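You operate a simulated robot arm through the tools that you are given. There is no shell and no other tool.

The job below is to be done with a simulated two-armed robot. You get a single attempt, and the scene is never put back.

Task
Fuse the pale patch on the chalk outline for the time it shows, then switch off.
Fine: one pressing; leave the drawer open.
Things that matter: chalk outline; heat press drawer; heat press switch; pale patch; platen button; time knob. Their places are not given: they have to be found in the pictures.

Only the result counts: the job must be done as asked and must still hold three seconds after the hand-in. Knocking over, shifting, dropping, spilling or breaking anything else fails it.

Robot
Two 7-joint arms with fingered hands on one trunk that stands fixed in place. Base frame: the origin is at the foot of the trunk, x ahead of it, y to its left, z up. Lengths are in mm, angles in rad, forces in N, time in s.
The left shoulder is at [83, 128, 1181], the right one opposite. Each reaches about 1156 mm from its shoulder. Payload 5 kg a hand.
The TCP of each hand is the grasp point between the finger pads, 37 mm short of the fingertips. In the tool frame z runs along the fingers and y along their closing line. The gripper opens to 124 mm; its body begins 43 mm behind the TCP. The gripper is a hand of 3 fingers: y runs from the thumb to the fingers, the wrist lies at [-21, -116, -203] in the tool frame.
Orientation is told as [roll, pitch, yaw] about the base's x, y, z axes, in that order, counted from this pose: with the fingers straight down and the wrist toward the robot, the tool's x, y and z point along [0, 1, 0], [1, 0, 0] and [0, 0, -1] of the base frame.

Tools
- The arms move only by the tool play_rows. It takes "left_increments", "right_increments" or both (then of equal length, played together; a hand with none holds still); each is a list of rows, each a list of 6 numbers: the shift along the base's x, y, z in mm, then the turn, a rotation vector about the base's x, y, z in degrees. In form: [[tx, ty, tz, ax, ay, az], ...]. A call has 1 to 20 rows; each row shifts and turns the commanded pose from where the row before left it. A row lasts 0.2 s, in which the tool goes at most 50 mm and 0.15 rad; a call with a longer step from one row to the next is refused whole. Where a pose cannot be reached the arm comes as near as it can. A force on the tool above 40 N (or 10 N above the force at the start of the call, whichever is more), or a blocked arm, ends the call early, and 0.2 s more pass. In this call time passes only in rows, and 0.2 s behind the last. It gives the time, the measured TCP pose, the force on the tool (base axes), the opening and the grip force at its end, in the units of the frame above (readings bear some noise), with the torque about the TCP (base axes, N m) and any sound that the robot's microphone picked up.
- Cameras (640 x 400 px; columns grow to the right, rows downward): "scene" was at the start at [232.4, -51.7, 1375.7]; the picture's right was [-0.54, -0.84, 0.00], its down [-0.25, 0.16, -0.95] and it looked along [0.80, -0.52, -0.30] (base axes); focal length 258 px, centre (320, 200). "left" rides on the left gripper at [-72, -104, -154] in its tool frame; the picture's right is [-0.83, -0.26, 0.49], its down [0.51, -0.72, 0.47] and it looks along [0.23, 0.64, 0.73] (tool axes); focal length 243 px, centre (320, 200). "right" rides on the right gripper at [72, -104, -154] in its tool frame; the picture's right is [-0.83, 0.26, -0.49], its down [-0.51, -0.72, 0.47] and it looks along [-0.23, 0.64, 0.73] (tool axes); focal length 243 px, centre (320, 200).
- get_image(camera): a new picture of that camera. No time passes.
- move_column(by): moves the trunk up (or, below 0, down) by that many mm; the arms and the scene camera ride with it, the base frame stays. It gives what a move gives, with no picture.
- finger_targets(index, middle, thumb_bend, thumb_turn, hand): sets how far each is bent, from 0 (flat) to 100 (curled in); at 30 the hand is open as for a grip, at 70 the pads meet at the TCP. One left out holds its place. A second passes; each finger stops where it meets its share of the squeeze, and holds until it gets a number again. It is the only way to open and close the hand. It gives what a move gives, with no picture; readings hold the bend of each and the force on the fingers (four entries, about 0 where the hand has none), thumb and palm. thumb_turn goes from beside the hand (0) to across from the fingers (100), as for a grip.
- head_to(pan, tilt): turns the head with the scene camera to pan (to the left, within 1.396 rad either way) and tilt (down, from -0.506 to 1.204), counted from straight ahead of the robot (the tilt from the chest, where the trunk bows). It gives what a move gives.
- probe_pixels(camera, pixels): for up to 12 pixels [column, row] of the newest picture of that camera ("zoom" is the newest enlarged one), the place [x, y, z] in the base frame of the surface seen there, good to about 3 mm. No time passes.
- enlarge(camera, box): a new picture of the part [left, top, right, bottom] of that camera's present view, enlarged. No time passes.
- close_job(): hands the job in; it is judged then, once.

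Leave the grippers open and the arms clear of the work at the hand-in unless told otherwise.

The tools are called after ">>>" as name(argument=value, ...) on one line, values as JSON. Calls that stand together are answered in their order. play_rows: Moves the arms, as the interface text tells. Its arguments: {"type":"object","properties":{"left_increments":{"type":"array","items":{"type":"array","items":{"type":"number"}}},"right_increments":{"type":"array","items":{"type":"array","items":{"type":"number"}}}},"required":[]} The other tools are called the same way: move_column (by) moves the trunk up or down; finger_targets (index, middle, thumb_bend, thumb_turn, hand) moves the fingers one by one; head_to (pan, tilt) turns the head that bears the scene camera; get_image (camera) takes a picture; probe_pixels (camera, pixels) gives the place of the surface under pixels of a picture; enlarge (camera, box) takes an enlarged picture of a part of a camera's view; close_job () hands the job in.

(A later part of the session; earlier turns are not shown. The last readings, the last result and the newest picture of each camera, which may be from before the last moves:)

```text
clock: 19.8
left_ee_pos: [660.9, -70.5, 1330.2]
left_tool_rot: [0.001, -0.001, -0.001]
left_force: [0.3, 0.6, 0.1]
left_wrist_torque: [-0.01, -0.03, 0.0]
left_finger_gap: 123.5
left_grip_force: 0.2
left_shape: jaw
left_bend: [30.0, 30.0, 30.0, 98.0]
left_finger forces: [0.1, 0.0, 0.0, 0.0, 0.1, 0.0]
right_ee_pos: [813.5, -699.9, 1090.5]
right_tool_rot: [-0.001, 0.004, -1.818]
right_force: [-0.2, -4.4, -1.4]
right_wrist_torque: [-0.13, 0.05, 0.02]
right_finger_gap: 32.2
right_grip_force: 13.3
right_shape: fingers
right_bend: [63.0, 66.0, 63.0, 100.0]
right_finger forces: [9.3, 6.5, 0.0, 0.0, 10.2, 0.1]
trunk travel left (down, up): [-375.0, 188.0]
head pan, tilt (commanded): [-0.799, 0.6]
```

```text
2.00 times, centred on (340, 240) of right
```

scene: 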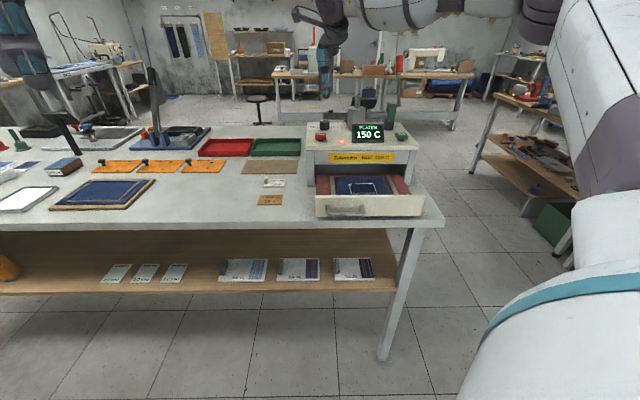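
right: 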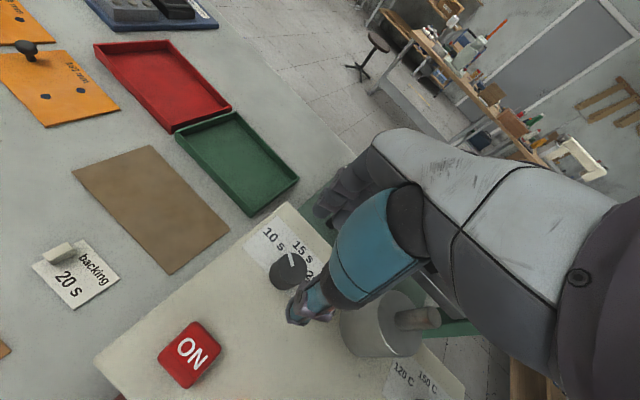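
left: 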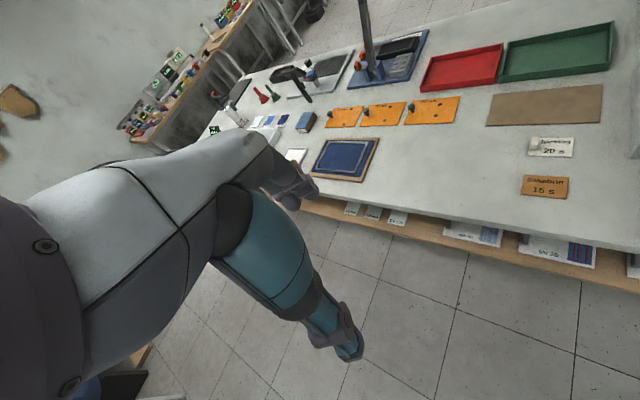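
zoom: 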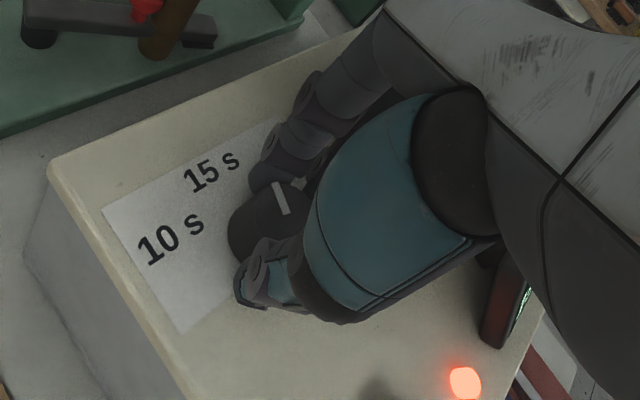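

The knob has turned -79°; about 35° more to 20 s. I release slightly (bend 55, since the cylinder is near the middle finger) and turn back for a second stroke.

>>> finger_targets(hand="right", index=55, middle=55, thumb_bend=55)

>>> play_rows(right_increments=[[0, 0, 0, 0, 0, 8], [0, 0, 0, 0, 0, 8], [0, 0, 0, 0, 0, 8], [0, 0, 0, 0, 0, 8], [0, 0, 0, 0, 0, 8], [0, 0, 0, 0, 0, 8], [0, 0, 0, 0, 0, 8]])

>>> get_image(camera="right")

>>> enlarge(camera="right", box=[230, 190, 350, 290])

```text
clock: 20.8
left_ee_pos: [662.6, -69.3, 1329.2]
left_tool_rot: [0.0, 0.001, 0.001]
left_force: [0.3, 0.0, 0.2]
left_wrist_torque: [-0.01, 0.01, 0.01]
left_finger_gap: 123.9
left_grip_force: 0.1
left_shape: jaw
left_bend: [30.0, 30.0, 30.0, 98.0]
left_finger forces: [0.1, 0.1, 0.0, 0.0, 0.0, 0.0]
right_ee_pos: [813.8, -700.7, 1090.5]
right_tool_rot: [0.002, 0.001, -1.818]
right_force: [0.6, 0.6, -0.5]
right_wrist_torque: [0.02, 0.0, -0.03]
right_finger_gap: 51.5
right_grip_force: 0.0
right_shape: fingers
right_bend: [55.0, 55.0, 55.0, 100.0]
right_finger forces: [0.0, 0.0, 0.1, 0.1, 0.0, 0.0]
trunk travel left (down, up): [-375.0, 188.0]
head pan, tilt (commanded): [-0.799, 0.6]
```

```text
clock: 22.4
left_ee_pos: [662.0, -70.2, 1330.1]
left_tool_rot: [0.002, 0.0, 0.0]
left_force: [0.7, 0.1, 0.8]
left_wrist_torque: [0.08, 0.03, 0.02]
left_finger_gap: 123.6
left_grip_force: 0.0
left_shape: jaw
left_bend: [30.0, 30.0, 30.0, 98.0]
left_finger forces: [0.0, 0.0, 0.0, 0.0, 0.1, 0.1]
right_ee_pos: [811.6, -700.7, 1091.2]
right_tool_rot: [0.0, 0.001, -0.837]
right_force: [-0.8, -0.6, -0.4]
right_wrist_torque: [0.01, -0.02, 0.02]
right_finger_gap: 51.5
right_grip_force: 0.0
right_shape: fingers
right_bend: [55.0, 55.0, 55.0, 100.0]
right_finger forces: [0.1, 0.0, 0.1, 0.1, 0.1, 0.0]
trunk travel left (down, up): [-375.0, 188.0]
head pan, tilt (commanded): [-0.799, 0.6]
```

```text
taken
```

right: 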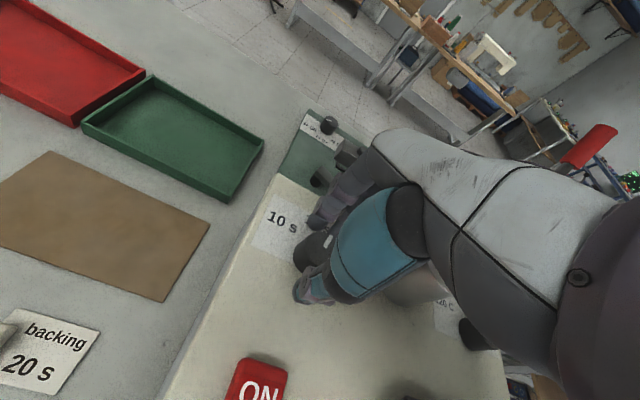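

```text
4.00 times, centred on (290, 240) of right
```

zoom: 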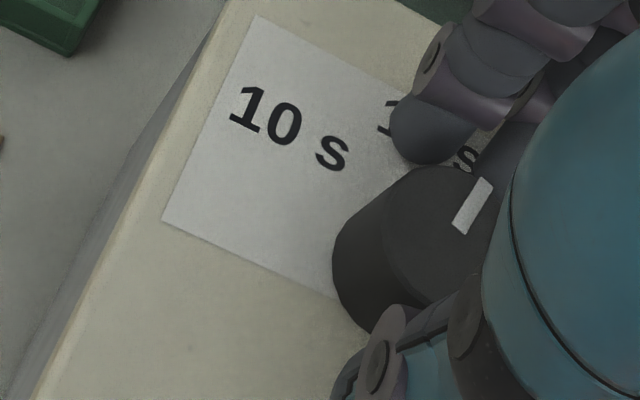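

The pointer is now past "15 s". I grip again and turn -36°.

>>> finger_targets(hand="right", index=70, middle=70, thumb_bend=70)

>>> play_rows(right_increments=[[0, 0, 0, 0, 0, -6], [0, 0, 0, 0, 0, -6], [0, 0, 0, 0, 0, -6], [0, 0, 0, 0, 0, -6], [0, 0, 0, 0, 0, -6], [0, 0, 0, 0, 0, -6]])

>>> finger_targets(hand="right", index=52, middle=52, thumb_bend=52)

```text
clock: 23.4
left_ee_pos: [661.6, -69.6, 1329.9]
left_tool_rot: [-0.001, 0.0, 0.001]
left_force: [0.0, -0.6, 0.3]
left_wrist_torque: [0.02, 0.02, 0.01]
left_finger_gap: 123.4
left_grip_force: 0.0
left_shape: jaw
left_bend: [30.0, 30.0, 30.0, 98.0]
left_finger forces: [0.0, 0.1, 0.1, 0.1, 0.0, 0.1]
right_ee_pos: [814.3, -699.3, 1091.0]
right_tool_rot: [0.001, 0.002, -0.84]
right_force: [1.6, -3.5, -0.5]
right_wrist_torque: [-0.1, -0.07, 0.01]
right_finger_gap: 32.3
right_grip_force: 12.0
right_shape: fingers
right_bend: [62.0, 66.0, 63.0, 100.0]
right_finger forces: [7.2, 6.0, 0.1, 0.0, 10.5, 0.0]
trunk travel left (down, up): [-375.0, 188.0]
head pan, tilt (commanded): [-0.799, 0.6]
```

```text
clock: 24.8
left_ee_pos: [662.1, -68.9, 1330.2]
left_tool_rot: [0.0, 0.002, 0.002]
left_force: [0.6, 0.0, 0.1]
left_wrist_torque: [-0.04, 0.01, 0.02]
left_finger_gap: 123.7
left_grip_force: 0.1
left_shape: jaw
left_bend: [30.0, 30.0, 30.0, 98.0]
left_finger forces: [0.1, 0.0, 0.0, 0.0, 0.0, 0.0]
right_ee_pos: [812.6, -700.7, 1090.5]
right_tool_rot: [-0.002, 0.003, -1.47]
right_force: [-0.1, -5.0, 1.9]
right_wrist_torque: [-0.19, 0.02, 0.03]
right_finger_gap: 31.9
right_grip_force: 12.2
right_shape: fingers
right_bend: [62.0, 66.0, 63.0, 100.0]
right_finger forces: [8.2, 6.8, 0.0, 0.0, 10.1, 0.0]
trunk travel left (down, up): [-375.0, 188.0]
head pan, tilt (commanded): [-0.799, 0.6]
```

```text
clock: 25.8
left_ee_pos: [661.6, -68.3, 1330.9]
left_tool_rot: [-0.001, 0.0, -0.001]
left_force: [0.0, 0.1, -0.2]
left_wrist_torque: [0.03, 0.02, 0.02]
left_finger_gap: 123.8
left_grip_force: 0.1
left_shape: jaw
left_bend: [30.0, 30.0, 30.0, 98.0]
left_finger forces: [0.0, 0.0, 0.0, 0.0, 0.0, 0.0]
right_ee_pos: [812.8, -699.1, 1091.1]
right_tool_rot: [-0.001, 0.002, -1.468]
right_force: [0.0, 0.3, 0.4]
right_wrist_torque: [0.0, 0.01, -0.01]
right_finger_gap: 60.4
right_grip_force: 0.0
right_shape: fingers
right_bend: [52.0, 52.0, 52.0, 100.0]
right_finger forces: [0.1, 0.0, 0.0, 0.0, 0.0, 0.1]
trunk travel left (down, up): [-375.0, 188.0]
head pan, tilt (commanded): [-0.799, 0.6]
```

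Released. I rise 110 mm and draw back towards the robot, turning to yaw -45°, to see the dial from above.

>>> play_rows(right_increments=[[0, 0, 30, 0, 0, 0], [0, 0, 30, 0, 0, 0], [0, 0, 30, 0, 0, 6.5], [-10, 10, 20, 0, 0, 6.5], [-20, 25, 5, 0, 0, 6.5], [-20, 25, 0, 0, 0, 6.5], [-20, 25, 0, 0, 0, 6.5], [-20, 25, 0, 0, 0, 6.5]])

>>> get_image(camera="right")

```text
clock: 27.6
left_ee_pos: [660.8, -68.9, 1331.1]
left_tool_rot: [0.0, -0.001, 0.0]
left_force: [0.2, -0.3, -0.5]
left_wrist_torque: [0.0, 0.0, 0.03]
left_finger_gap: 123.4
left_grip_force: 0.0
left_shape: jaw
left_bend: [30.0, 30.0, 30.0, 98.0]
left_finger forces: [0.0, 0.0, 0.1, 0.0, 0.0, 0.0]
right_ee_pos: [722.3, -588.5, 1206.4]
right_tool_rot: [0.001, 0.0, -0.786]
right_force: [-0.3, -0.7, 0.2]
right_wrist_torque: [0.01, 0.0, 0.01]
right_finger_gap: 60.8
right_grip_force: 0.1
right_shape: fingers
right_bend: [52.0, 52.0, 52.0, 100.0]
right_finger forces: [0.0, 0.1, 0.1, 0.1, 0.0, 0.1]
trunk travel left (down, up): [-375.0, 188.0]
head pan, tilt (commanded): [-0.799, 0.6]
```

```text
taken
```

right: 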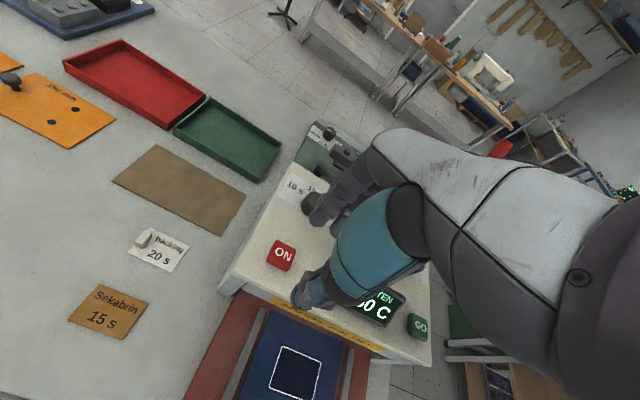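

The fingers hide the knob. I move the hand to about (763,-726,1232) so the knob shows left of the fingers.

>>> play_rows(right_increments=[[8, -26, 12, 0, 0, 0], [10, -35, 12, 0, 0, 0], [12, -40, 0, 0, 0, 0], [11, -37, 0, 0, 0, 0]])

>>> get_image(camera="right")

```text
clock: 28.6
left_ee_pos: [663.2, -70.1, 1329.3]
left_tool_rot: [0.002, 0.002, 0.0]
left_force: [0.5, 0.1, 0.4]
left_wrist_torque: [0.01, 0.03, -0.02]
left_finger_gap: 123.7
left_grip_force: 0.1
left_shape: jaw
left_bend: [30.0, 30.0, 30.0, 98.0]
left_finger forces: [0.0, 0.0, 0.0, 0.0, 0.1, 0.1]
right_ee_pos: [766.5, -728.7, 1228.9]
right_tool_rot: [-0.002, 0.003, -0.786]
right_force: [0.3, -0.7, -0.5]
right_wrist_torque: [0.04, -0.02, -0.04]
right_finger_gap: 60.8
right_grip_force: 0.0
right_shape: fingers
right_bend: [52.0, 52.0, 52.0, 100.0]
right_finger forces: [0.1, 0.0, 0.1, 0.0, 0.0, 0.0]
trunk travel left (down, up): [-375.0, 188.0]
head pan, tilt (commanded): [-0.799, 0.6]
```

```text
taken
```

right: 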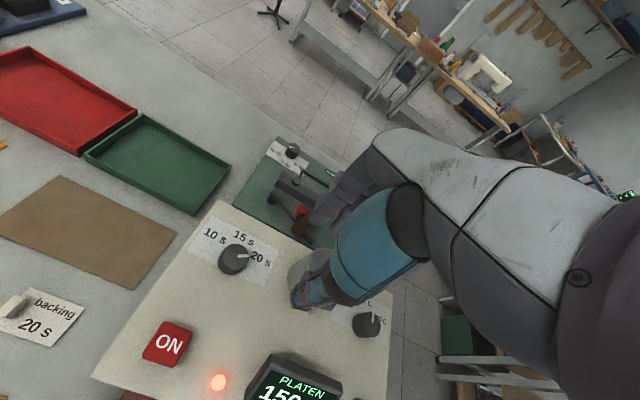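

The dial is well visible near (232,258). I enlarge it.

>>> enlarge(camera="right", box=[180, 208, 276, 298])

>>> enlarge(camera="right", box=[208, 238, 256, 268])

```text
4.44 times, centred on (228, 253) of right
```

zoom: 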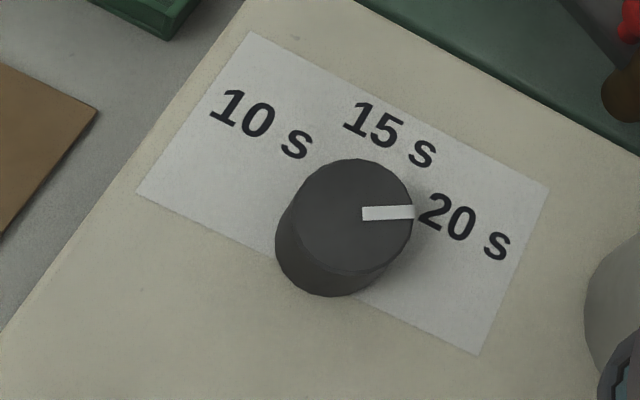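

```text
13.33 times, centred on (232, 253) of right
```

zoom: 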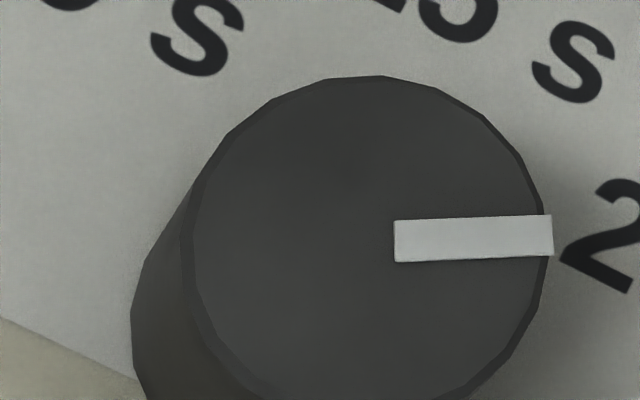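

The pointer now points at "20 s" (about 59° right of back; the labels sit at about ±57°). The time is set. Next is the pale patch: I move at constant height to above the tab, then lower to z≈1110.

>>> play_rows(right_increments=[[15.6, 40.7, 0, 0, 0, 0], [15.6, 40.7, 0, 0, 0, 0], [15.6, 40.7, 0, 0, 0, 0], [15.6, 40.7, 0, 0, 0, 0], [15.6, 40.7, 0, 0, 0, 0], [15.6, 40.7, 0, 0, 0, 0], [0, 0, -30, 0, 0, 0], [0, 0, -30, 0, 0, 0], [0, 0, -30, 0, 0, 0], [0, 0, -29, 0, 0, 0]])

>>> get_image(camera="right")

>>> get_image(camera="scene")

```text
clock: 30.8
left_ee_pos: [663.1, -69.5, 1329.4]
left_tool_rot: [0.0, 0.002, 0.001]
left_force: [0.4, -0.6, 0.1]
left_wrist_torque: [0.05, 0.01, -0.01]
left_finger_gap: 123.5
left_grip_force: 0.1
left_shape: jaw
left_bend: [30.0, 30.0, 30.0, 98.0]
left_finger forces: [0.0, 0.0, 0.1, 0.1, 0.1, 0.1]
right_ee_pos: [858.6, -486.0, 1109.0]
right_tool_rot: [0.0, 0.004, -0.789]
right_force: [0.5, -0.3, -0.2]
right_wrist_torque: [0.0, 0.03, 0.0]
right_finger_gap: 61.1
right_grip_force: 0.0
right_shape: fingers
right_bend: [52.0, 52.0, 52.0, 100.0]
right_finger forces: [0.0, 0.0, 0.0, 0.0, 0.1, 0.1]
trunk travel left (down, up): [-375.0, 188.0]
head pan, tilt (commanded): [-0.799, 0.6]
```

```text
taken
```

right: 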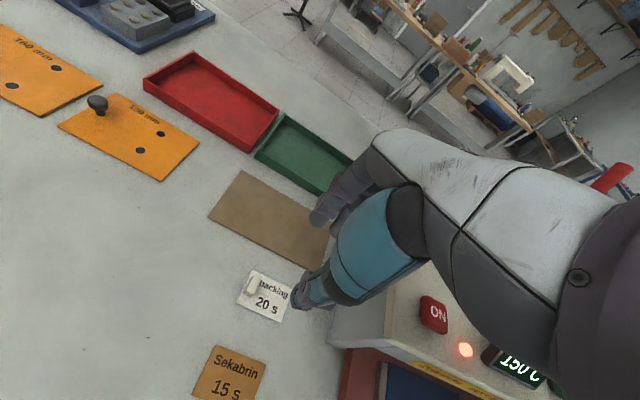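

```text
taken
```

scene: 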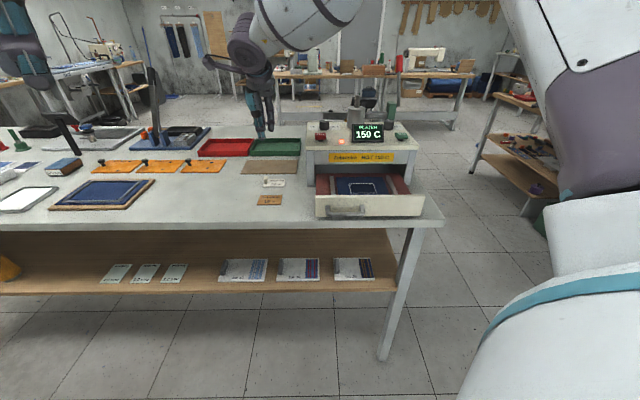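

I enlarge the patch near (265,295) in the right picture and probe its tab and corners.

>>> enlarge(camera="right", box=[230, 260, 310, 330])

>>> probe_pixels(camera="scene", pixels=[[290, 200], [300, 190], [240, 195], [260, 187], [275, 190], [283, 186]])

```text
5.71 times, centred on (270, 295) of right
```

zoom: 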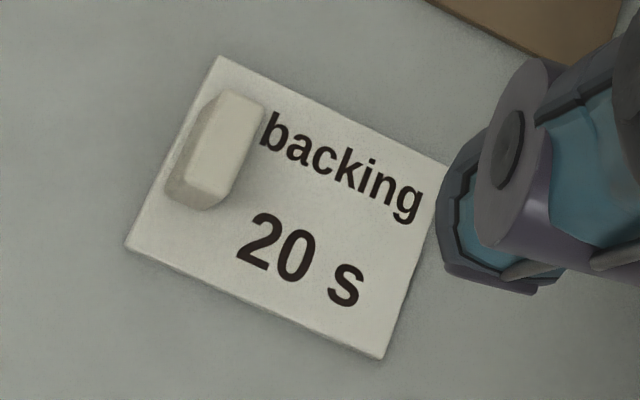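

```text
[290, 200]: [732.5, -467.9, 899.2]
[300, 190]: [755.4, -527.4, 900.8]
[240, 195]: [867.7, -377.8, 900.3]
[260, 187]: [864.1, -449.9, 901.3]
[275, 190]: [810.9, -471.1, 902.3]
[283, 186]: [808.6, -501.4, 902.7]
```

>>> probe_pixels(camera="zoom", pixels=[[220, 145], [240, 97], [260, 105], [190, 180], [222, 190], [205, 140], [222, 58], [128, 245], [382, 355], [446, 170], [247, 150], [300, 250]])

```text
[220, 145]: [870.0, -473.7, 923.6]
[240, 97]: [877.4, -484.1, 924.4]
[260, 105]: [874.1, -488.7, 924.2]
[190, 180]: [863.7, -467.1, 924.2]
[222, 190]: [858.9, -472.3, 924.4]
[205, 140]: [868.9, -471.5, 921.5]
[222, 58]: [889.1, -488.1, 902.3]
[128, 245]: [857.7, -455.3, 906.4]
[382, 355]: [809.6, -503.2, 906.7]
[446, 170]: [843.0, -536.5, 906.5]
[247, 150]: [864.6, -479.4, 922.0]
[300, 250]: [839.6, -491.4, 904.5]
```

The patch measures about 68×46 mm, centre (850,-496), with tab centre at (868.5,-478), z top 924; table z≈900. I want the tab at tool x≈+8, between index and thumb. I preset index/thumb to 56 and middle to 46, then correct by (3.6,3.5) and lower 100 mm.

>>> finger_targets(hand="right", index=55, middle=46, thumb_bend=55)

>>> play_rows(right_increments=[[3.6, 3.5, -25, 0, 0, 0], [0, 0, -25, 0, 0, 0], [0, 0, -25, 0, 0, 0], [0, 0, -25, 0, 0, 0]])

>>> get_image(camera="right")

>>> enlarge(camera="right", box=[240, 180, 380, 320])

```text
clock: 31.8
left_ee_pos: [660.7, -69.9, 1329.8]
left_tool_rot: [0.0, 0.001, 0.001]
left_force: [-0.5, -0.1, -0.3]
left_wrist_torque: [-0.02, -0.01, -0.01]
left_finger_gap: 123.6
left_grip_force: 0.1
left_shape: jaw
left_bend: [30.0, 30.0, 30.0, 98.0]
left_finger forces: [0.0, 0.0, 0.0, 0.0, 0.0, 0.0]
right_ee_pos: [859.1, -483.7, 1108.9]
right_tool_rot: [0.0, 0.002, -0.787]
right_force: [0.6, -0.8, -0.1]
right_wrist_torque: [-0.02, 0.01, 0.0]
right_finger_gap: 52.7
right_grip_force: 0.1
right_shape: fingers
right_bend: [55.0, 46.0, 55.0, 100.0]
right_finger forces: [0.1, 0.0, 0.0, 0.1, 0.0, 0.0]
trunk travel left (down, up): [-375.0, 188.0]
head pan, tilt (commanded): [-0.799, 0.6]
```

```text
clock: 32.8
left_ee_pos: [662.9, -70.1, 1329.5]
left_tool_rot: [0.001, 0.001, -0.001]
left_force: [0.9, 0.2, 0.4]
left_wrist_torque: [0.0, 0.02, 0.02]
left_finger_gap: 123.8
left_grip_force: 0.0
left_shape: jaw
left_bend: [30.0, 30.0, 30.0, 98.0]
left_finger forces: [0.1, 0.1, 0.0, 0.0, 0.1, 0.0]
right_ee_pos: [862.6, -480.9, 1009.8]
right_tool_rot: [-0.003, 0.004, -0.786]
right_force: [0.2, 0.3, -0.8]
right_wrist_torque: [0.0, 0.02, 0.01]
right_finger_gap: 52.6
right_grip_force: 0.1
right_shape: fingers
right_bend: [55.0, 46.0, 55.0, 100.0]
right_finger forces: [0.2, 0.0, 0.0, 0.1, 0.0, 0.0]
trunk travel left (down, up): [-375.0, 188.0]
head pan, tilt (commanded): [-0.799, 0.6]
```

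```text
taken
```

right: 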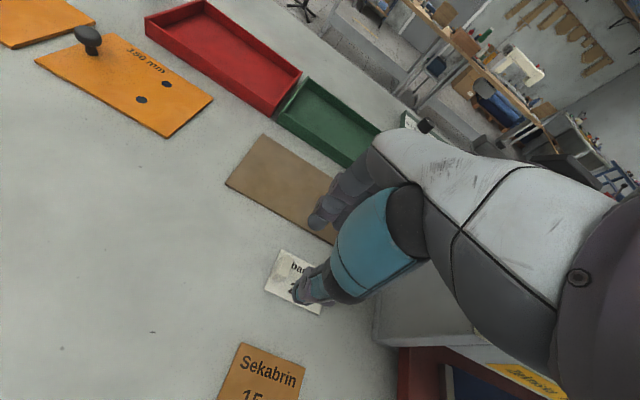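

```text
2.86 times, centred on (310, 250) of right
```

zoom: 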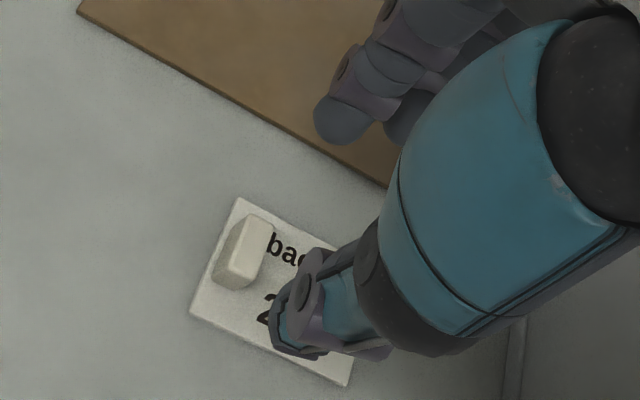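

The tab is where I want it relative to the tool (pixel (285,266) predicted and seen). I lower 58 mm to z≈952 and look again.

>>> play_rows(right_increments=[[0, 0, -20, 0, 0, 0], [0, 0, -20, 0, 0, 0], [0, 0, -12, 0, 0, 0], [0, 0, -6, 0, 0, 0]])

>>> enlarge(camera="right", box=[240, 180, 380, 320])

>>> enlarge(camera="scene", box=[230, 120, 310, 200])

```text
clock: 33.8
left_ee_pos: [662.4, -69.9, 1330.0]
left_tool_rot: [0.001, 0.0, -0.001]
left_force: [-0.4, -0.3, -0.4]
left_wrist_torque: [0.0, 0.04, -0.01]
left_finger_gap: 123.7
left_grip_force: 0.0
left_shape: jaw
left_bend: [30.0, 30.0, 30.0, 98.0]
left_finger forces: [0.0, 0.0, 0.1, 0.1, 0.0, 0.1]
right_ee_pos: [862.0, -480.3, 952.4]
right_tool_rot: [-0.001, 0.001, -0.785]
right_force: [0.1, 0.1, 0.3]
right_wrist_torque: [0.0, 0.01, 0.01]
right_finger_gap: 52.3
right_grip_force: 0.0
right_shape: fingers
right_bend: [55.0, 46.0, 55.0, 100.0]
right_finger forces: [0.0, 0.1, 0.0, 0.0, 0.1, 0.1]
trunk travel left (down, up): [-375.0, 188.0]
head pan, tilt (commanded): [-0.799, 0.6]
```

```text
2.86 times, centred on (310, 250) of right
```

zoom: 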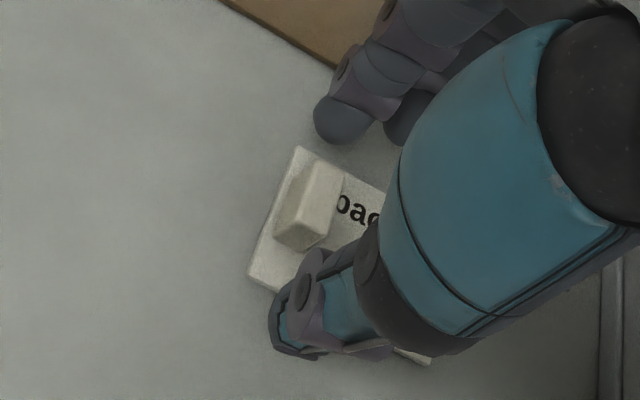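

```text
5.00 times, centred on (270, 160) of scene
```

zoom: 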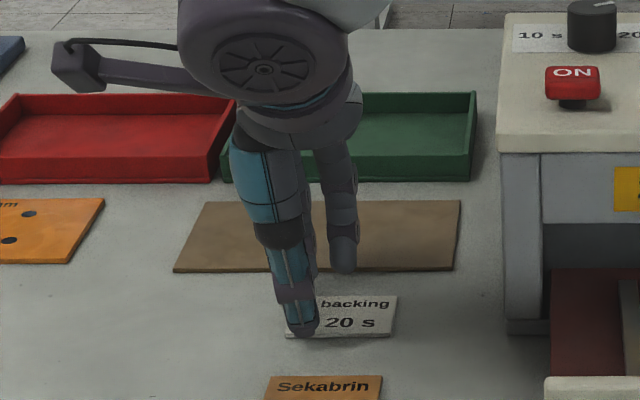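

Index and thumb straddle the tab. I lower the last 8 mm in small steps.

>>> play_rows(right_increments=[[0, 0, -4, 0, 0, 0], [0, 0, -4, 0, 0, 0]])

>>> enlarge(camera="right", box=[270, 190, 370, 310])

```text
clock: 34.4
left_ee_pos: [662.7, -70.1, 1330.1]
left_tool_rot: [0.0, 0.001, 0.001]
left_force: [0.5, 0.3, 0.2]
left_wrist_torque: [0.0, 0.01, -0.01]
left_finger_gap: 123.7
left_grip_force: 0.1
left_shape: jaw
left_bend: [30.0, 30.0, 30.0, 98.0]
left_finger forces: [0.0, 0.1, 0.0, 0.1, 0.0, 0.0]
right_ee_pos: [862.0, -481.2, 943.8]
right_tool_rot: [0.0, 0.001, -0.787]
right_force: [-0.2, 0.3, 0.3]
right_wrist_torque: [0.04, -0.01, 0.01]
right_finger_gap: 52.6
right_grip_force: 0.0
right_shape: fingers
right_bend: [55.0, 46.0, 55.0, 100.0]
right_finger forces: [0.0, 0.1, 0.1, 0.1, 0.1, 0.1]
trunk travel left (down, up): [-375.0, 188.0]
head pan, tilt (commanded): [-0.799, 0.6]
```

```text
3.33 times, centred on (320, 250) of right
```

zoom: 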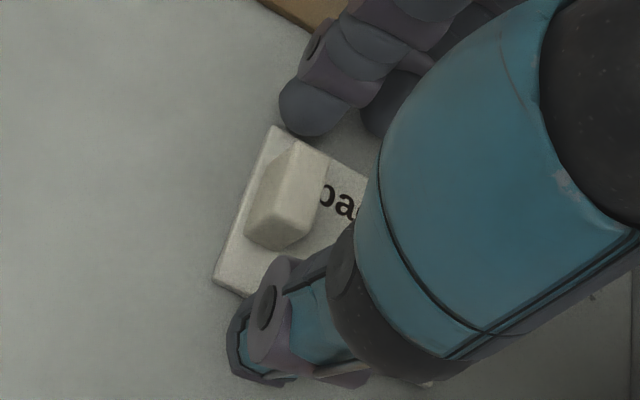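

All clear without contact. I close index and thumb on the tab (middle stays open).

>>> finger_targets(hand="right", index=72, thumb_bend=72)

>>> enlarge(camera="right", box=[270, 190, 370, 310])

>>> enlarge(camera="scene", box=[230, 120, 310, 200])

```text
clock: 35.4
left_ee_pos: [661.5, -70.2, 1330.4]
left_tool_rot: [0.001, 0.0, 0.0]
left_force: [-0.2, 0.9, -0.2]
left_wrist_torque: [-0.02, -0.03, 0.01]
left_finger_gap: 123.8
left_grip_force: 0.1
left_shape: jaw
left_bend: [30.0, 30.0, 30.0, 98.0]
left_finger forces: [0.0, 0.1, 0.1, 0.1, 0.1, 0.0]
right_ee_pos: [861.2, -479.9, 944.7]
right_tool_rot: [0.0, 0.001, -0.787]
right_force: [-0.1, 0.9, -0.1]
right_wrist_torque: [0.02, -0.02, 0.06]
right_finger_gap: 27.9
right_grip_force: 11.4
right_shape: fingers
right_bend: [61.0, 46.0, 65.0, 100.0]
right_finger forces: [10.8, 0.1, 0.0, 0.0, 11.0, 0.0]
trunk travel left (down, up): [-375.0, 188.0]
head pan, tilt (commanded): [-0.799, 0.6]
```

```text
3.33 times, centred on (320, 250) of right
```

zoom: 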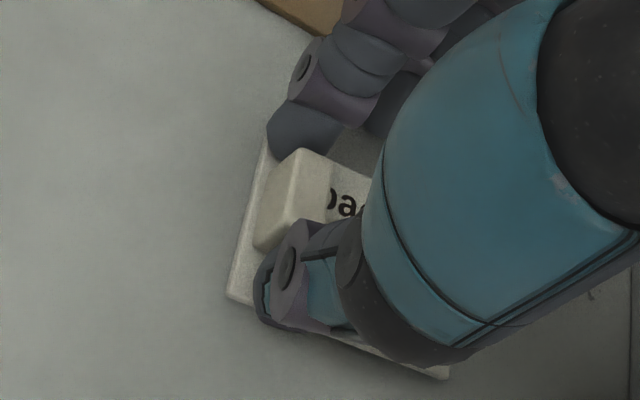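

```text
5.00 times, centred on (270, 160) of scene
```

zoom: 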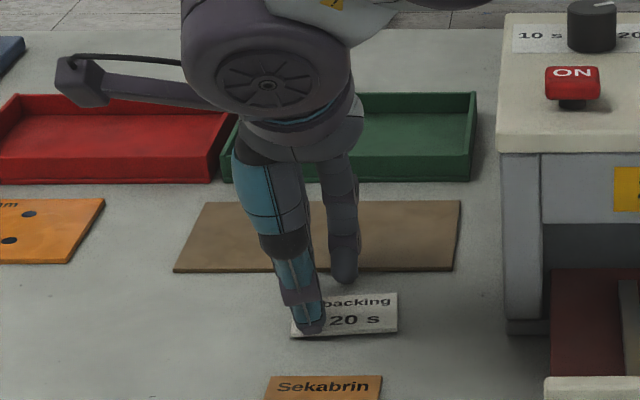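

The tab is gripped with 11 N. I lift 30 mm slowly and check that the patch comes along.

>>> play_rows(right_increments=[[0, 0, 5, 0, 0, 0], [0, 0, 10, 0, 0, 0], [0, 0, 15, 0, 0, 0]])

>>> enlarge(camera="right", box=[250, 190, 390, 330])

>>> enlarge(camera="scene", box=[230, 120, 310, 200])

```text
clock: 36.2
left_ee_pos: [660.8, -69.3, 1330.8]
left_tool_rot: [0.0, 0.0, 0.001]
left_force: [0.3, 0.1, -0.3]
left_wrist_torque: [0.01, -0.01, -0.01]
left_finger_gap: 123.8
left_grip_force: 0.1
left_shape: jaw
left_bend: [30.0, 30.0, 30.0, 98.0]
left_finger forces: [0.0, 0.0, 0.0, 0.0, 0.0, 0.1]
right_ee_pos: [861.0, -479.7, 975.6]
right_tool_rot: [0.0, 0.001, -0.787]
right_force: [0.5, 0.6, -0.2]
right_wrist_torque: [-0.03, 0.01, -0.01]
right_finger_gap: 28.1
right_grip_force: 11.6
right_shape: fingers
right_bend: [61.0, 46.0, 65.0, 100.0]
right_finger forces: [10.9, 0.1, 0.1, 0.0, 11.1, 0.0]
trunk travel left (down, up): [-375.0, 188.0]
head pan, tilt (commanded): [-0.799, 0.6]
```

```text
2.86 times, centred on (320, 260) of right
```

zoom: 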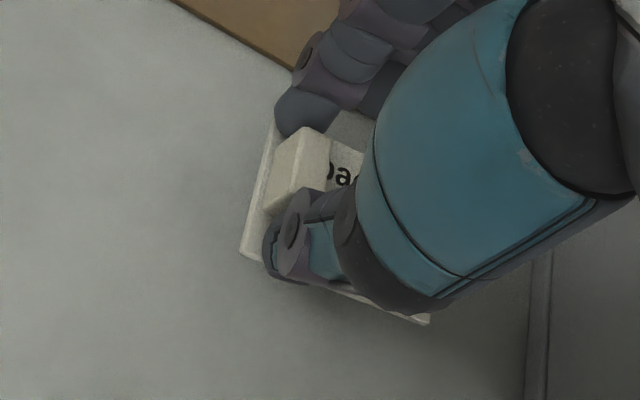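

```text
5.00 times, centred on (270, 160) of scene
```

zoom: 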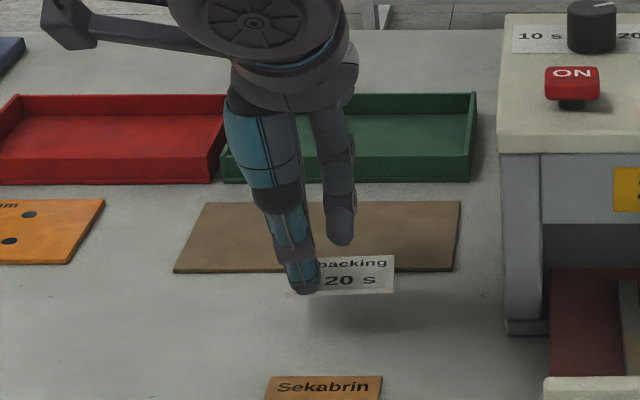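

The patch is lifted and level. I probe its visible corners to know where it sits in the hand: FR (391,290), BR (393,259), front edge (330,292), FL (292,292).

>>> probe_pixels(camera="zoom", pixels=[[391, 290], [393, 259], [335, 290], [293, 290], [360, 270], [370, 258], [360, 290], [330, 282]])

>>> enlarge(camera="right", box=[250, 190, 390, 330])

>>> probe_pixels(camera="zoom", pixels=[[243, 253], [248, 240], [265, 165], [427, 321], [405, 313], [275, 125], [330, 125], [280, 205], [305, 130], [325, 140]])

```text
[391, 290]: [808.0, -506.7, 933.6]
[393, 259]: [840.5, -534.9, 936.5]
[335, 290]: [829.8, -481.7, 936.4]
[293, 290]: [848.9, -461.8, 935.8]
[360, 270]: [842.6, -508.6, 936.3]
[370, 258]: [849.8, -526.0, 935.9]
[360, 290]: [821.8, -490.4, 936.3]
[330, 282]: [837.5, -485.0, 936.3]
```

```text
2.86 times, centred on (320, 260) of right
```

zoom: 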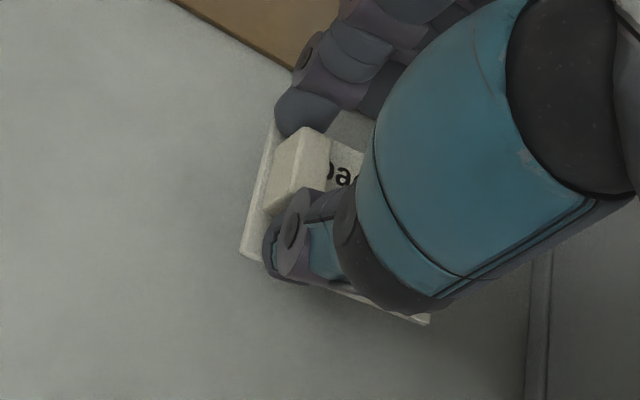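

```text
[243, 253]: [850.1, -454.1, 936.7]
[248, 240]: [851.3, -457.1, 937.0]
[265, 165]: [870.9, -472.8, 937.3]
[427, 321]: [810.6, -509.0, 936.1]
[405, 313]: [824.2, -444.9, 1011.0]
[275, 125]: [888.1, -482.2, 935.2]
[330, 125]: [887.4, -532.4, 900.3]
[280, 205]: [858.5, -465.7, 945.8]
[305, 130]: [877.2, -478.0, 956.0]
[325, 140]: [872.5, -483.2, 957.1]
```

The patch seems turned a few degrees in the grip. I take a sharper scene zoom to measure its yaw.

>>> enlarge(camera="scene", box=[268, 160, 316, 190])

```text
13.33 times, centred on (292, 175) of scene
```

zoom: 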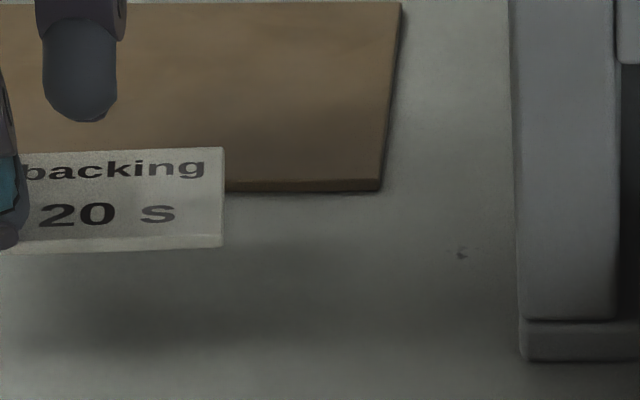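

>>> probe_pixels(camera="zoom", pixels=[[222, 152], [221, 232], [120, 238], [40, 241], [120, 154], [30, 160], [222, 190], [150, 190], [80, 239], [180, 235]])

>>> enlarge(camera="scene", box=[250, 155, 298, 185])

```text
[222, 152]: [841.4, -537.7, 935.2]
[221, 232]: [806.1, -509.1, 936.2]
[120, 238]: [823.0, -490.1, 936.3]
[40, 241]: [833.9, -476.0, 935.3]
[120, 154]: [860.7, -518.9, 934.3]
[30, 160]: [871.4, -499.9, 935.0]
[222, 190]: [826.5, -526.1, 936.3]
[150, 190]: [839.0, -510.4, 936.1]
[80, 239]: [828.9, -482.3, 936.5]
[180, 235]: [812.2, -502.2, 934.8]
```

```text
13.33 times, centred on (274, 170) of scene
```

zoom: 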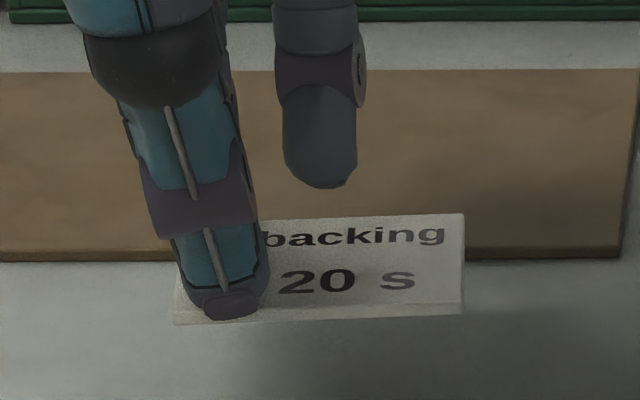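

The patch's yaw is about 51° against the original 45°, so it turned about +6° in the grip; I will undo that. Before going in front of the press, I check the hand's side profile: I raise 150 mm, bend the middle finger to 58, and turn -56° to look at the hand from the side.

>>> finger_targets(hand="right", middle=57)

>>> play_rows(right_increments=[[0, 0, 20, 0, 0, 0], [0, 0, 30, 0, 0, 0], [0, 0, 30, 0, 0, -4], [0, 0, 30, 0, 0, -6], [0, 0, 20, 0, 0, -6], [0, 0, 20, 0, 0, -6], [0, 0, 0, 0, 0, -6], [0, 0, 0, 0, 0, -6], [0, 0, 0, 0, 0, -6], [0, 0, 0, 0, 0, -6], [0, 0, 0, 0, 0, -6], [0, 0, 0, 0, 0, -4]])

>>> get_image(camera="scene")

>>> enlarge(camera="scene", box=[220, 50, 348, 170])

```text
clock: 37.2
left_ee_pos: [661.4, -69.3, 1329.3]
left_tool_rot: [-0.002, 0.0, -0.001]
left_force: [0.6, -0.2, -0.9]
left_wrist_torque: [-0.02, 0.0, -0.01]
left_finger_gap: 123.6
left_grip_force: 0.0
left_shape: jaw
left_bend: [30.0, 30.0, 30.0, 98.0]
left_finger forces: [0.0, 0.1, 0.1, 0.0, 0.1, 0.0]
right_ee_pos: [861.7, -480.1, 973.1]
right_tool_rot: [-0.001, 0.001, -0.787]
right_force: [-0.3, 0.3, -0.2]
right_wrist_torque: [0.04, 0.04, 0.03]
right_finger_gap: 28.1
right_grip_force: 10.8
right_shape: fingers
right_bend: [61.0, 56.0, 65.0, 100.0]
right_finger forces: [10.7, 0.0, 0.1, 0.0, 11.1, 0.0]
trunk travel left (down, up): [-375.0, 188.0]
head pan, tilt (commanded): [-0.799, 0.6]
```

```text
clock: 39.8
left_ee_pos: [662.3, -70.0, 1329.8]
left_tool_rot: [-0.001, 0.003, 0.0]
left_force: [0.0, 0.1, 0.0]
left_wrist_torque: [-0.01, -0.02, -0.01]
left_finger_gap: 123.7
left_grip_force: 0.1
left_shape: jaw
left_bend: [30.0, 30.0, 30.0, 98.0]
left_finger forces: [0.0, 0.1, 0.0, 0.0, 0.0, 0.0]
right_ee_pos: [861.4, -479.5, 1125.5]
right_tool_rot: [-0.002, 0.002, -1.767]
right_force: [-0.1, -0.2, -0.2]
right_wrist_torque: [0.02, 0.05, 0.01]
right_finger_gap: 28.1
right_grip_force: 10.9
right_shape: fingers
right_bend: [61.0, 56.0, 65.0, 100.0]
right_finger forces: [10.6, 0.1, 0.0, 0.0, 10.9, 0.0]
trunk travel left (down, up): [-375.0, 188.0]
head pan, tilt (commanded): [-0.799, 0.6]
```

```text
taken
```

scene: 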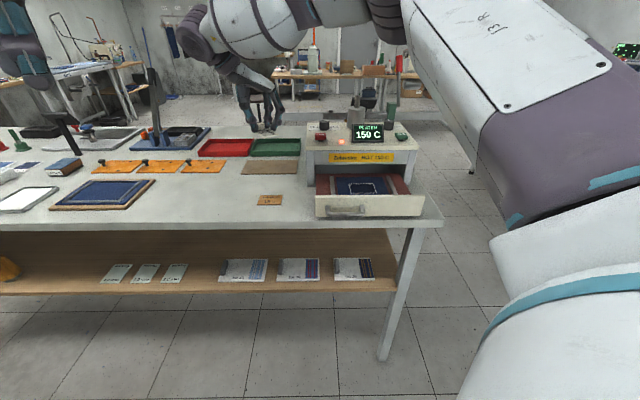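

```text
3.33 times, centred on (284, 110) of scene
```

zoom: 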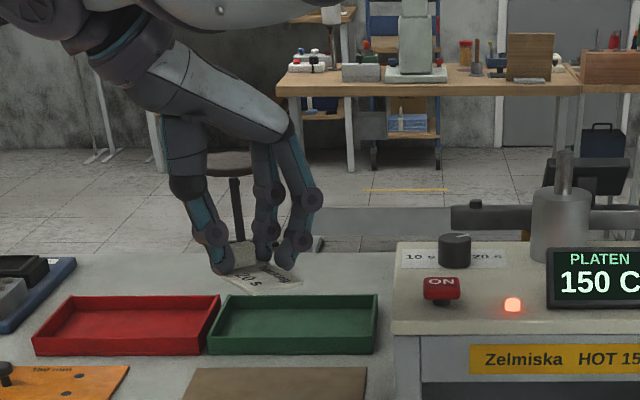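

Now I see the hand from the side. I probe the finger backs and knuckles: (320,195), (318,205), (297,150), (288,130), (262,125), (240,110), (305,235), (290,262).

>>> probe_pixels(camera="zoom", pixels=[[320, 195], [312, 205], [297, 150], [286, 128], [262, 120], [240, 95], [305, 235], [288, 264], [215, 270], [195, 235], [175, 190], [200, 80]])

```text
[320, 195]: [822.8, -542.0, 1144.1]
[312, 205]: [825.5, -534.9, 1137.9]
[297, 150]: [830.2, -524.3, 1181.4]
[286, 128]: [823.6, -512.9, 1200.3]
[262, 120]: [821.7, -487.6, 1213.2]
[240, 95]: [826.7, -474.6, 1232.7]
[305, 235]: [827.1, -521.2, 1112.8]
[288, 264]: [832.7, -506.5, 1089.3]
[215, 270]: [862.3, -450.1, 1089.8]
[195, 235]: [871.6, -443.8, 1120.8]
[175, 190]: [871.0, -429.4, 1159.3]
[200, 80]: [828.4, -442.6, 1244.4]
```

The finger's middle joint bulges to y≈69 (at bend 56). I bend the middle to 64 to narrow it, and check the index's joint and the press's front panel geometry.

>>> finger_targets(hand="right", middle=64)

>>> enlarge(camera="scene", box=[244, 90, 308, 150])

>>> probe_pixels(camera="scene", pixels=[[365, 148], [365, 152], [365, 157], [365, 162], [365, 164], [365, 167], [310, 170], [312, 150], [413, 150], [413, 175], [340, 170], [390, 170]])

```text
clock: 40.8
left_ee_pos: [662.2, -69.1, 1330.8]
left_tool_rot: [-0.001, 0.0, 0.0]
left_force: [-0.1, 0.0, 0.0]
left_wrist_torque: [-0.01, -0.02, -0.02]
left_finger_gap: 123.6
left_grip_force: 0.1
left_shape: jaw
left_bend: [30.0, 30.0, 30.0, 98.0]
left_finger forces: [0.1, 0.1, 0.0, 0.0, 0.0, 0.0]
right_ee_pos: [861.7, -479.3, 1125.3]
right_tool_rot: [-0.001, 0.003, -1.763]
right_force: [0.3, 0.1, -0.2]
right_wrist_torque: [0.01, 0.0, -0.02]
right_finger_gap: 25.0
right_grip_force: 13.4
right_shape: fingers
right_bend: [63.0, 60.0, 65.0, 100.0]
right_finger forces: [8.7, 4.5, 0.0, 0.0, 12.6, 0.0]
trunk travel left (down, up): [-375.0, 188.0]
head pan, tilt (commanded): [-0.799, 0.6]
```

```text
6.67 times, centred on (276, 120) of scene
```

zoom: 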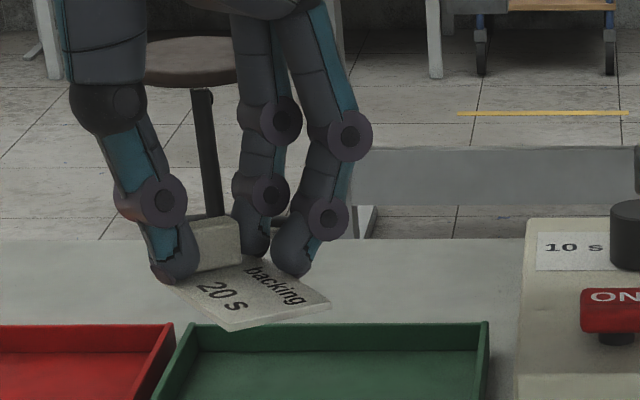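

```text
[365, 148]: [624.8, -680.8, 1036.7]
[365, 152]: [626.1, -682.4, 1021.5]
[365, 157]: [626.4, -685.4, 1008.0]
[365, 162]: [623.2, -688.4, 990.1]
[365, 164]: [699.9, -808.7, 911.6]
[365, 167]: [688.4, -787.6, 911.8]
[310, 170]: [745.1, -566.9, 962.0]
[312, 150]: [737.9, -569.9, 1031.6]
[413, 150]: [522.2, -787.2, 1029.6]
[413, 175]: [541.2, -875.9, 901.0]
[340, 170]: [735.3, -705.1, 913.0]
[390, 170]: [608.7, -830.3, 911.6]
```

The middle finger now also touches something (4.5 N) and the index moved to 63. I check the patch's levelness and pose by probing the visible patch: corners around (185,290), (230,328), (330,300), (270,262) in the zoom.

>>> enlarge(camera="scene", box=[256, 118, 304, 148])

```text
13.33 times, centred on (280, 133) of scene
```

zoom: 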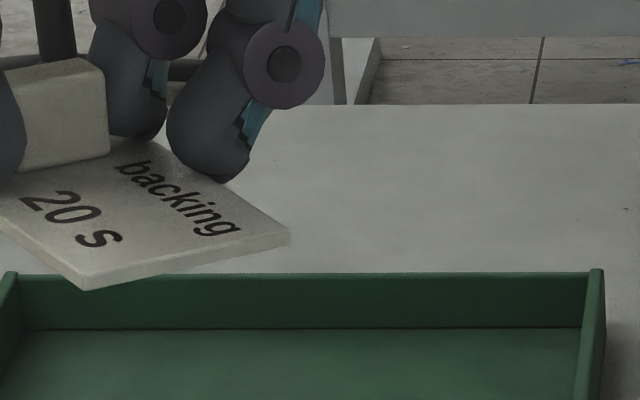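

>>> probe_pixels(camera="zoom", pixels=[[80, 272], [285, 230], [180, 250], [250, 205], [230, 190], [40, 245], [10, 222], [150, 200], [60, 90], [105, 70], [105, 150], [30, 150]])

```text
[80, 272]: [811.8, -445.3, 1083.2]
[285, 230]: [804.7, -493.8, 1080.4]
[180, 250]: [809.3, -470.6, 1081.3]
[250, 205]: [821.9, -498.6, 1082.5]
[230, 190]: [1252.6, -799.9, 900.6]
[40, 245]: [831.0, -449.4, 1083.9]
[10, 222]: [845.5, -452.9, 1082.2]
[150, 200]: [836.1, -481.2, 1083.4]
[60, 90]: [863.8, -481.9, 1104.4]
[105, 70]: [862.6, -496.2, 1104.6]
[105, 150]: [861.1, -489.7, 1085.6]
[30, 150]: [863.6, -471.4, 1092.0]
```

The middle finger touches the patch's surface, and the finger joint (y≈69) would hit the press's front panel (only ≈66 mm behind the outline, z 988–1045) in this grip. A better grip is with fingers and thumb closing along the patch's length (yaw -135°). I first test in the air whether that yaw is reachable, at the free table spot around (751,-453).

>>> play_rows(right_increments=[[-20, 5, 0, 0, 0, 0], [-30, 7, 0, 0, 0, 0], [-30, 7, 0, 0, 0, 0], [-30, 7, 0, 0, 0, 0], [0, 0, 0, 0, 0, -6], [0, 0, 0, 0, 0, -6], [0, 0, 0, 0, 0, -6], [0, 0, 0, 0, 0, -6], [0, 0, 0, 0, 0, -6], [0, 0, 0, 0, 0, -4]])

```text
clock: 43.0
left_ee_pos: [661.5, -69.2, 1330.2]
left_tool_rot: [0.0, 0.0, 0.002]
left_force: [0.4, -0.3, 0.1]
left_wrist_torque: [-0.01, 0.02, -0.01]
left_finger_gap: 123.9
left_grip_force: 0.2
left_shape: jaw
left_bend: [30.0, 30.0, 30.0, 98.0]
left_finger forces: [0.0, 0.0, 0.1, 0.0, 0.0, 0.1]
right_ee_pos: [751.9, -454.0, 1124.8]
right_tool_rot: [0.001, 0.002, -2.357]
right_force: [0.3, 0.8, 0.0]
right_wrist_torque: [-0.02, 0.01, 0.0]
right_finger_gap: 25.0
right_grip_force: 13.3
right_shape: fingers
right_bend: [63.0, 60.0, 65.0, 100.0]
right_finger forces: [8.9, 4.4, 0.0, 0.0, 12.6, 0.0]
trunk travel left (down, up): [-375.0, 188.0]
head pan, tilt (commanded): [-0.799, 0.6]
```

Yaw -135° is reachable here. I look where the "Sekabrin" patch lies, so I set the pale patch down clear of it.

>>> get_image(camera="scene")

>>> enlarge(camera="scene", box=[220, 90, 348, 220])

>>> probe_pixels(camera="scene", pixels=[[260, 196], [258, 204], [281, 205], [283, 197], [295, 205], [310, 205], [300, 215], [320, 190]])

```text
taken
```

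scene: 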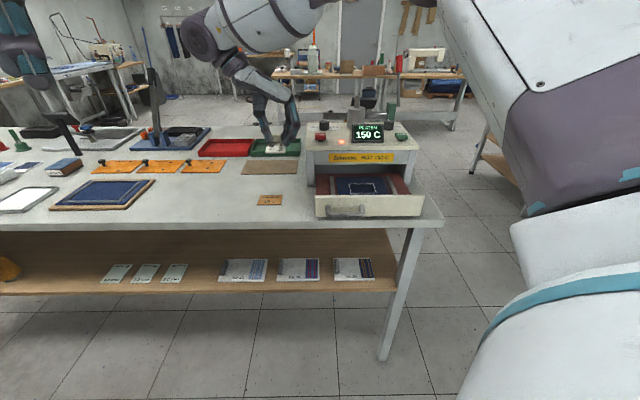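

```text
3.08 times, centred on (284, 155) of scene
```

zoom: 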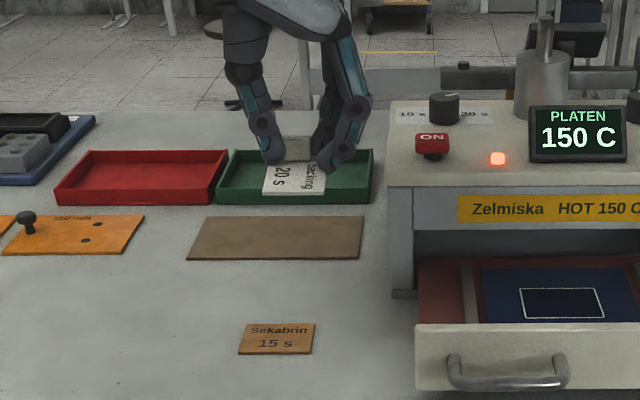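

```text
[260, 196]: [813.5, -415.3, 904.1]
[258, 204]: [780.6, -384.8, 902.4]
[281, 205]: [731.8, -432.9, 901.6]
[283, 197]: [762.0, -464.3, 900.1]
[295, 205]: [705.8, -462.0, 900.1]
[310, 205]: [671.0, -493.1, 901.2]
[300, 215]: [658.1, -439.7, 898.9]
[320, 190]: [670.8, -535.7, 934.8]
```

Sekabrin occupies about (732–813, -464…-385), so I choose a spot right in front of it: patch centre (672,-438). I turn back to yaw -49° while moving to (689,-422), then lower to z≈960.

>>> play_rows(right_increments=[[-6, 3, 0, 0, 0, 7.8], [-6, 3, 0, 0, 0, 7.8], [-6, 3, 0, 0, 0, 7.8], [-6, 3, 0, 0, 0, 7.8], [-6, 3, 0, 0, 0, 7.8], [-6, 3, 0, 0, 0, 7.8], [-6, 3, 0, 0, 0, 7.8], [-6, 3, 0, 0, 0, 7.8], [-6, 3, 0, 0, 0, 7.8], [-6, 3, 0, 0, 0, 7.8], [-3, 2, 0, 0, 0, 8], [0, 0, -40, 0, 0, 0], [0, 0, -40, 0, 0, 0], [0, 0, -40, 0, 0, 0], [0, 0, -40, 0, 0, 0]])

>>> enlarge(camera="scene", box=[240, 120, 368, 230])

>>> get_image(camera="right")

```text
clock: 46.2
left_ee_pos: [662.8, -69.8, 1328.2]
left_tool_rot: [-0.001, 0.002, 0.0]
left_force: [-0.1, -0.6, 0.5]
left_wrist_torque: [0.0, 0.05, 0.0]
left_finger_gap: 123.6
left_grip_force: 0.0
left_shape: jaw
left_bend: [30.0, 30.0, 30.0, 98.0]
left_finger forces: [0.0, 0.0, 0.1, 0.0, 0.0, 0.1]
right_ee_pos: [690.3, -422.3, 964.6]
right_tool_rot: [-0.001, 0.005, -0.856]
right_force: [0.7, 0.6, -0.5]
right_wrist_torque: [-0.02, -0.02, -0.01]
right_finger_gap: 25.2
right_grip_force: 12.7
right_shape: fingers
right_bend: [63.0, 61.0, 65.0, 100.0]
right_finger forces: [8.7, 4.3, 0.0, 0.0, 12.4, 0.0]
trunk travel left (down, up): [-375.0, 188.0]
head pan, tilt (commanded): [-0.799, 0.6]
```

```text
3.64 times, centred on (304, 175) of scene
```

zoom: 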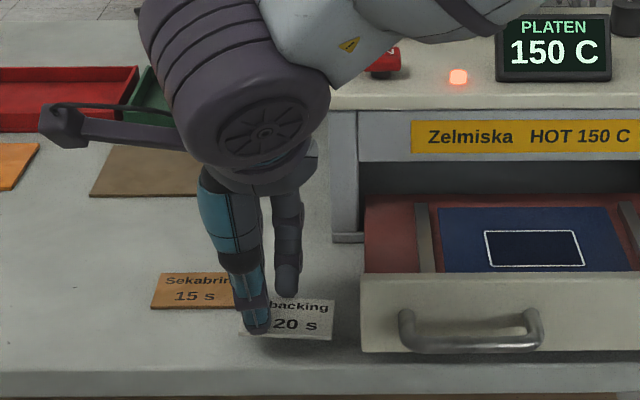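

```text
taken
```

right: 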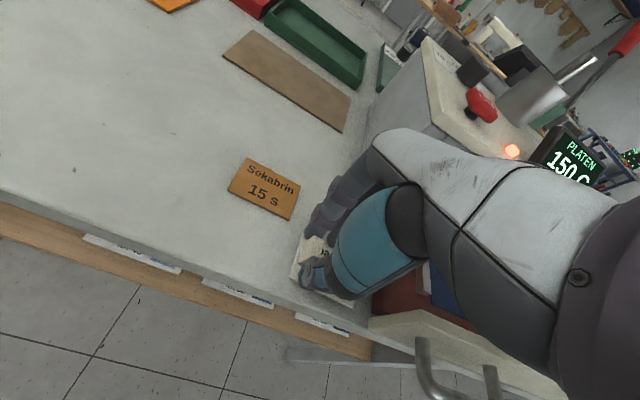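

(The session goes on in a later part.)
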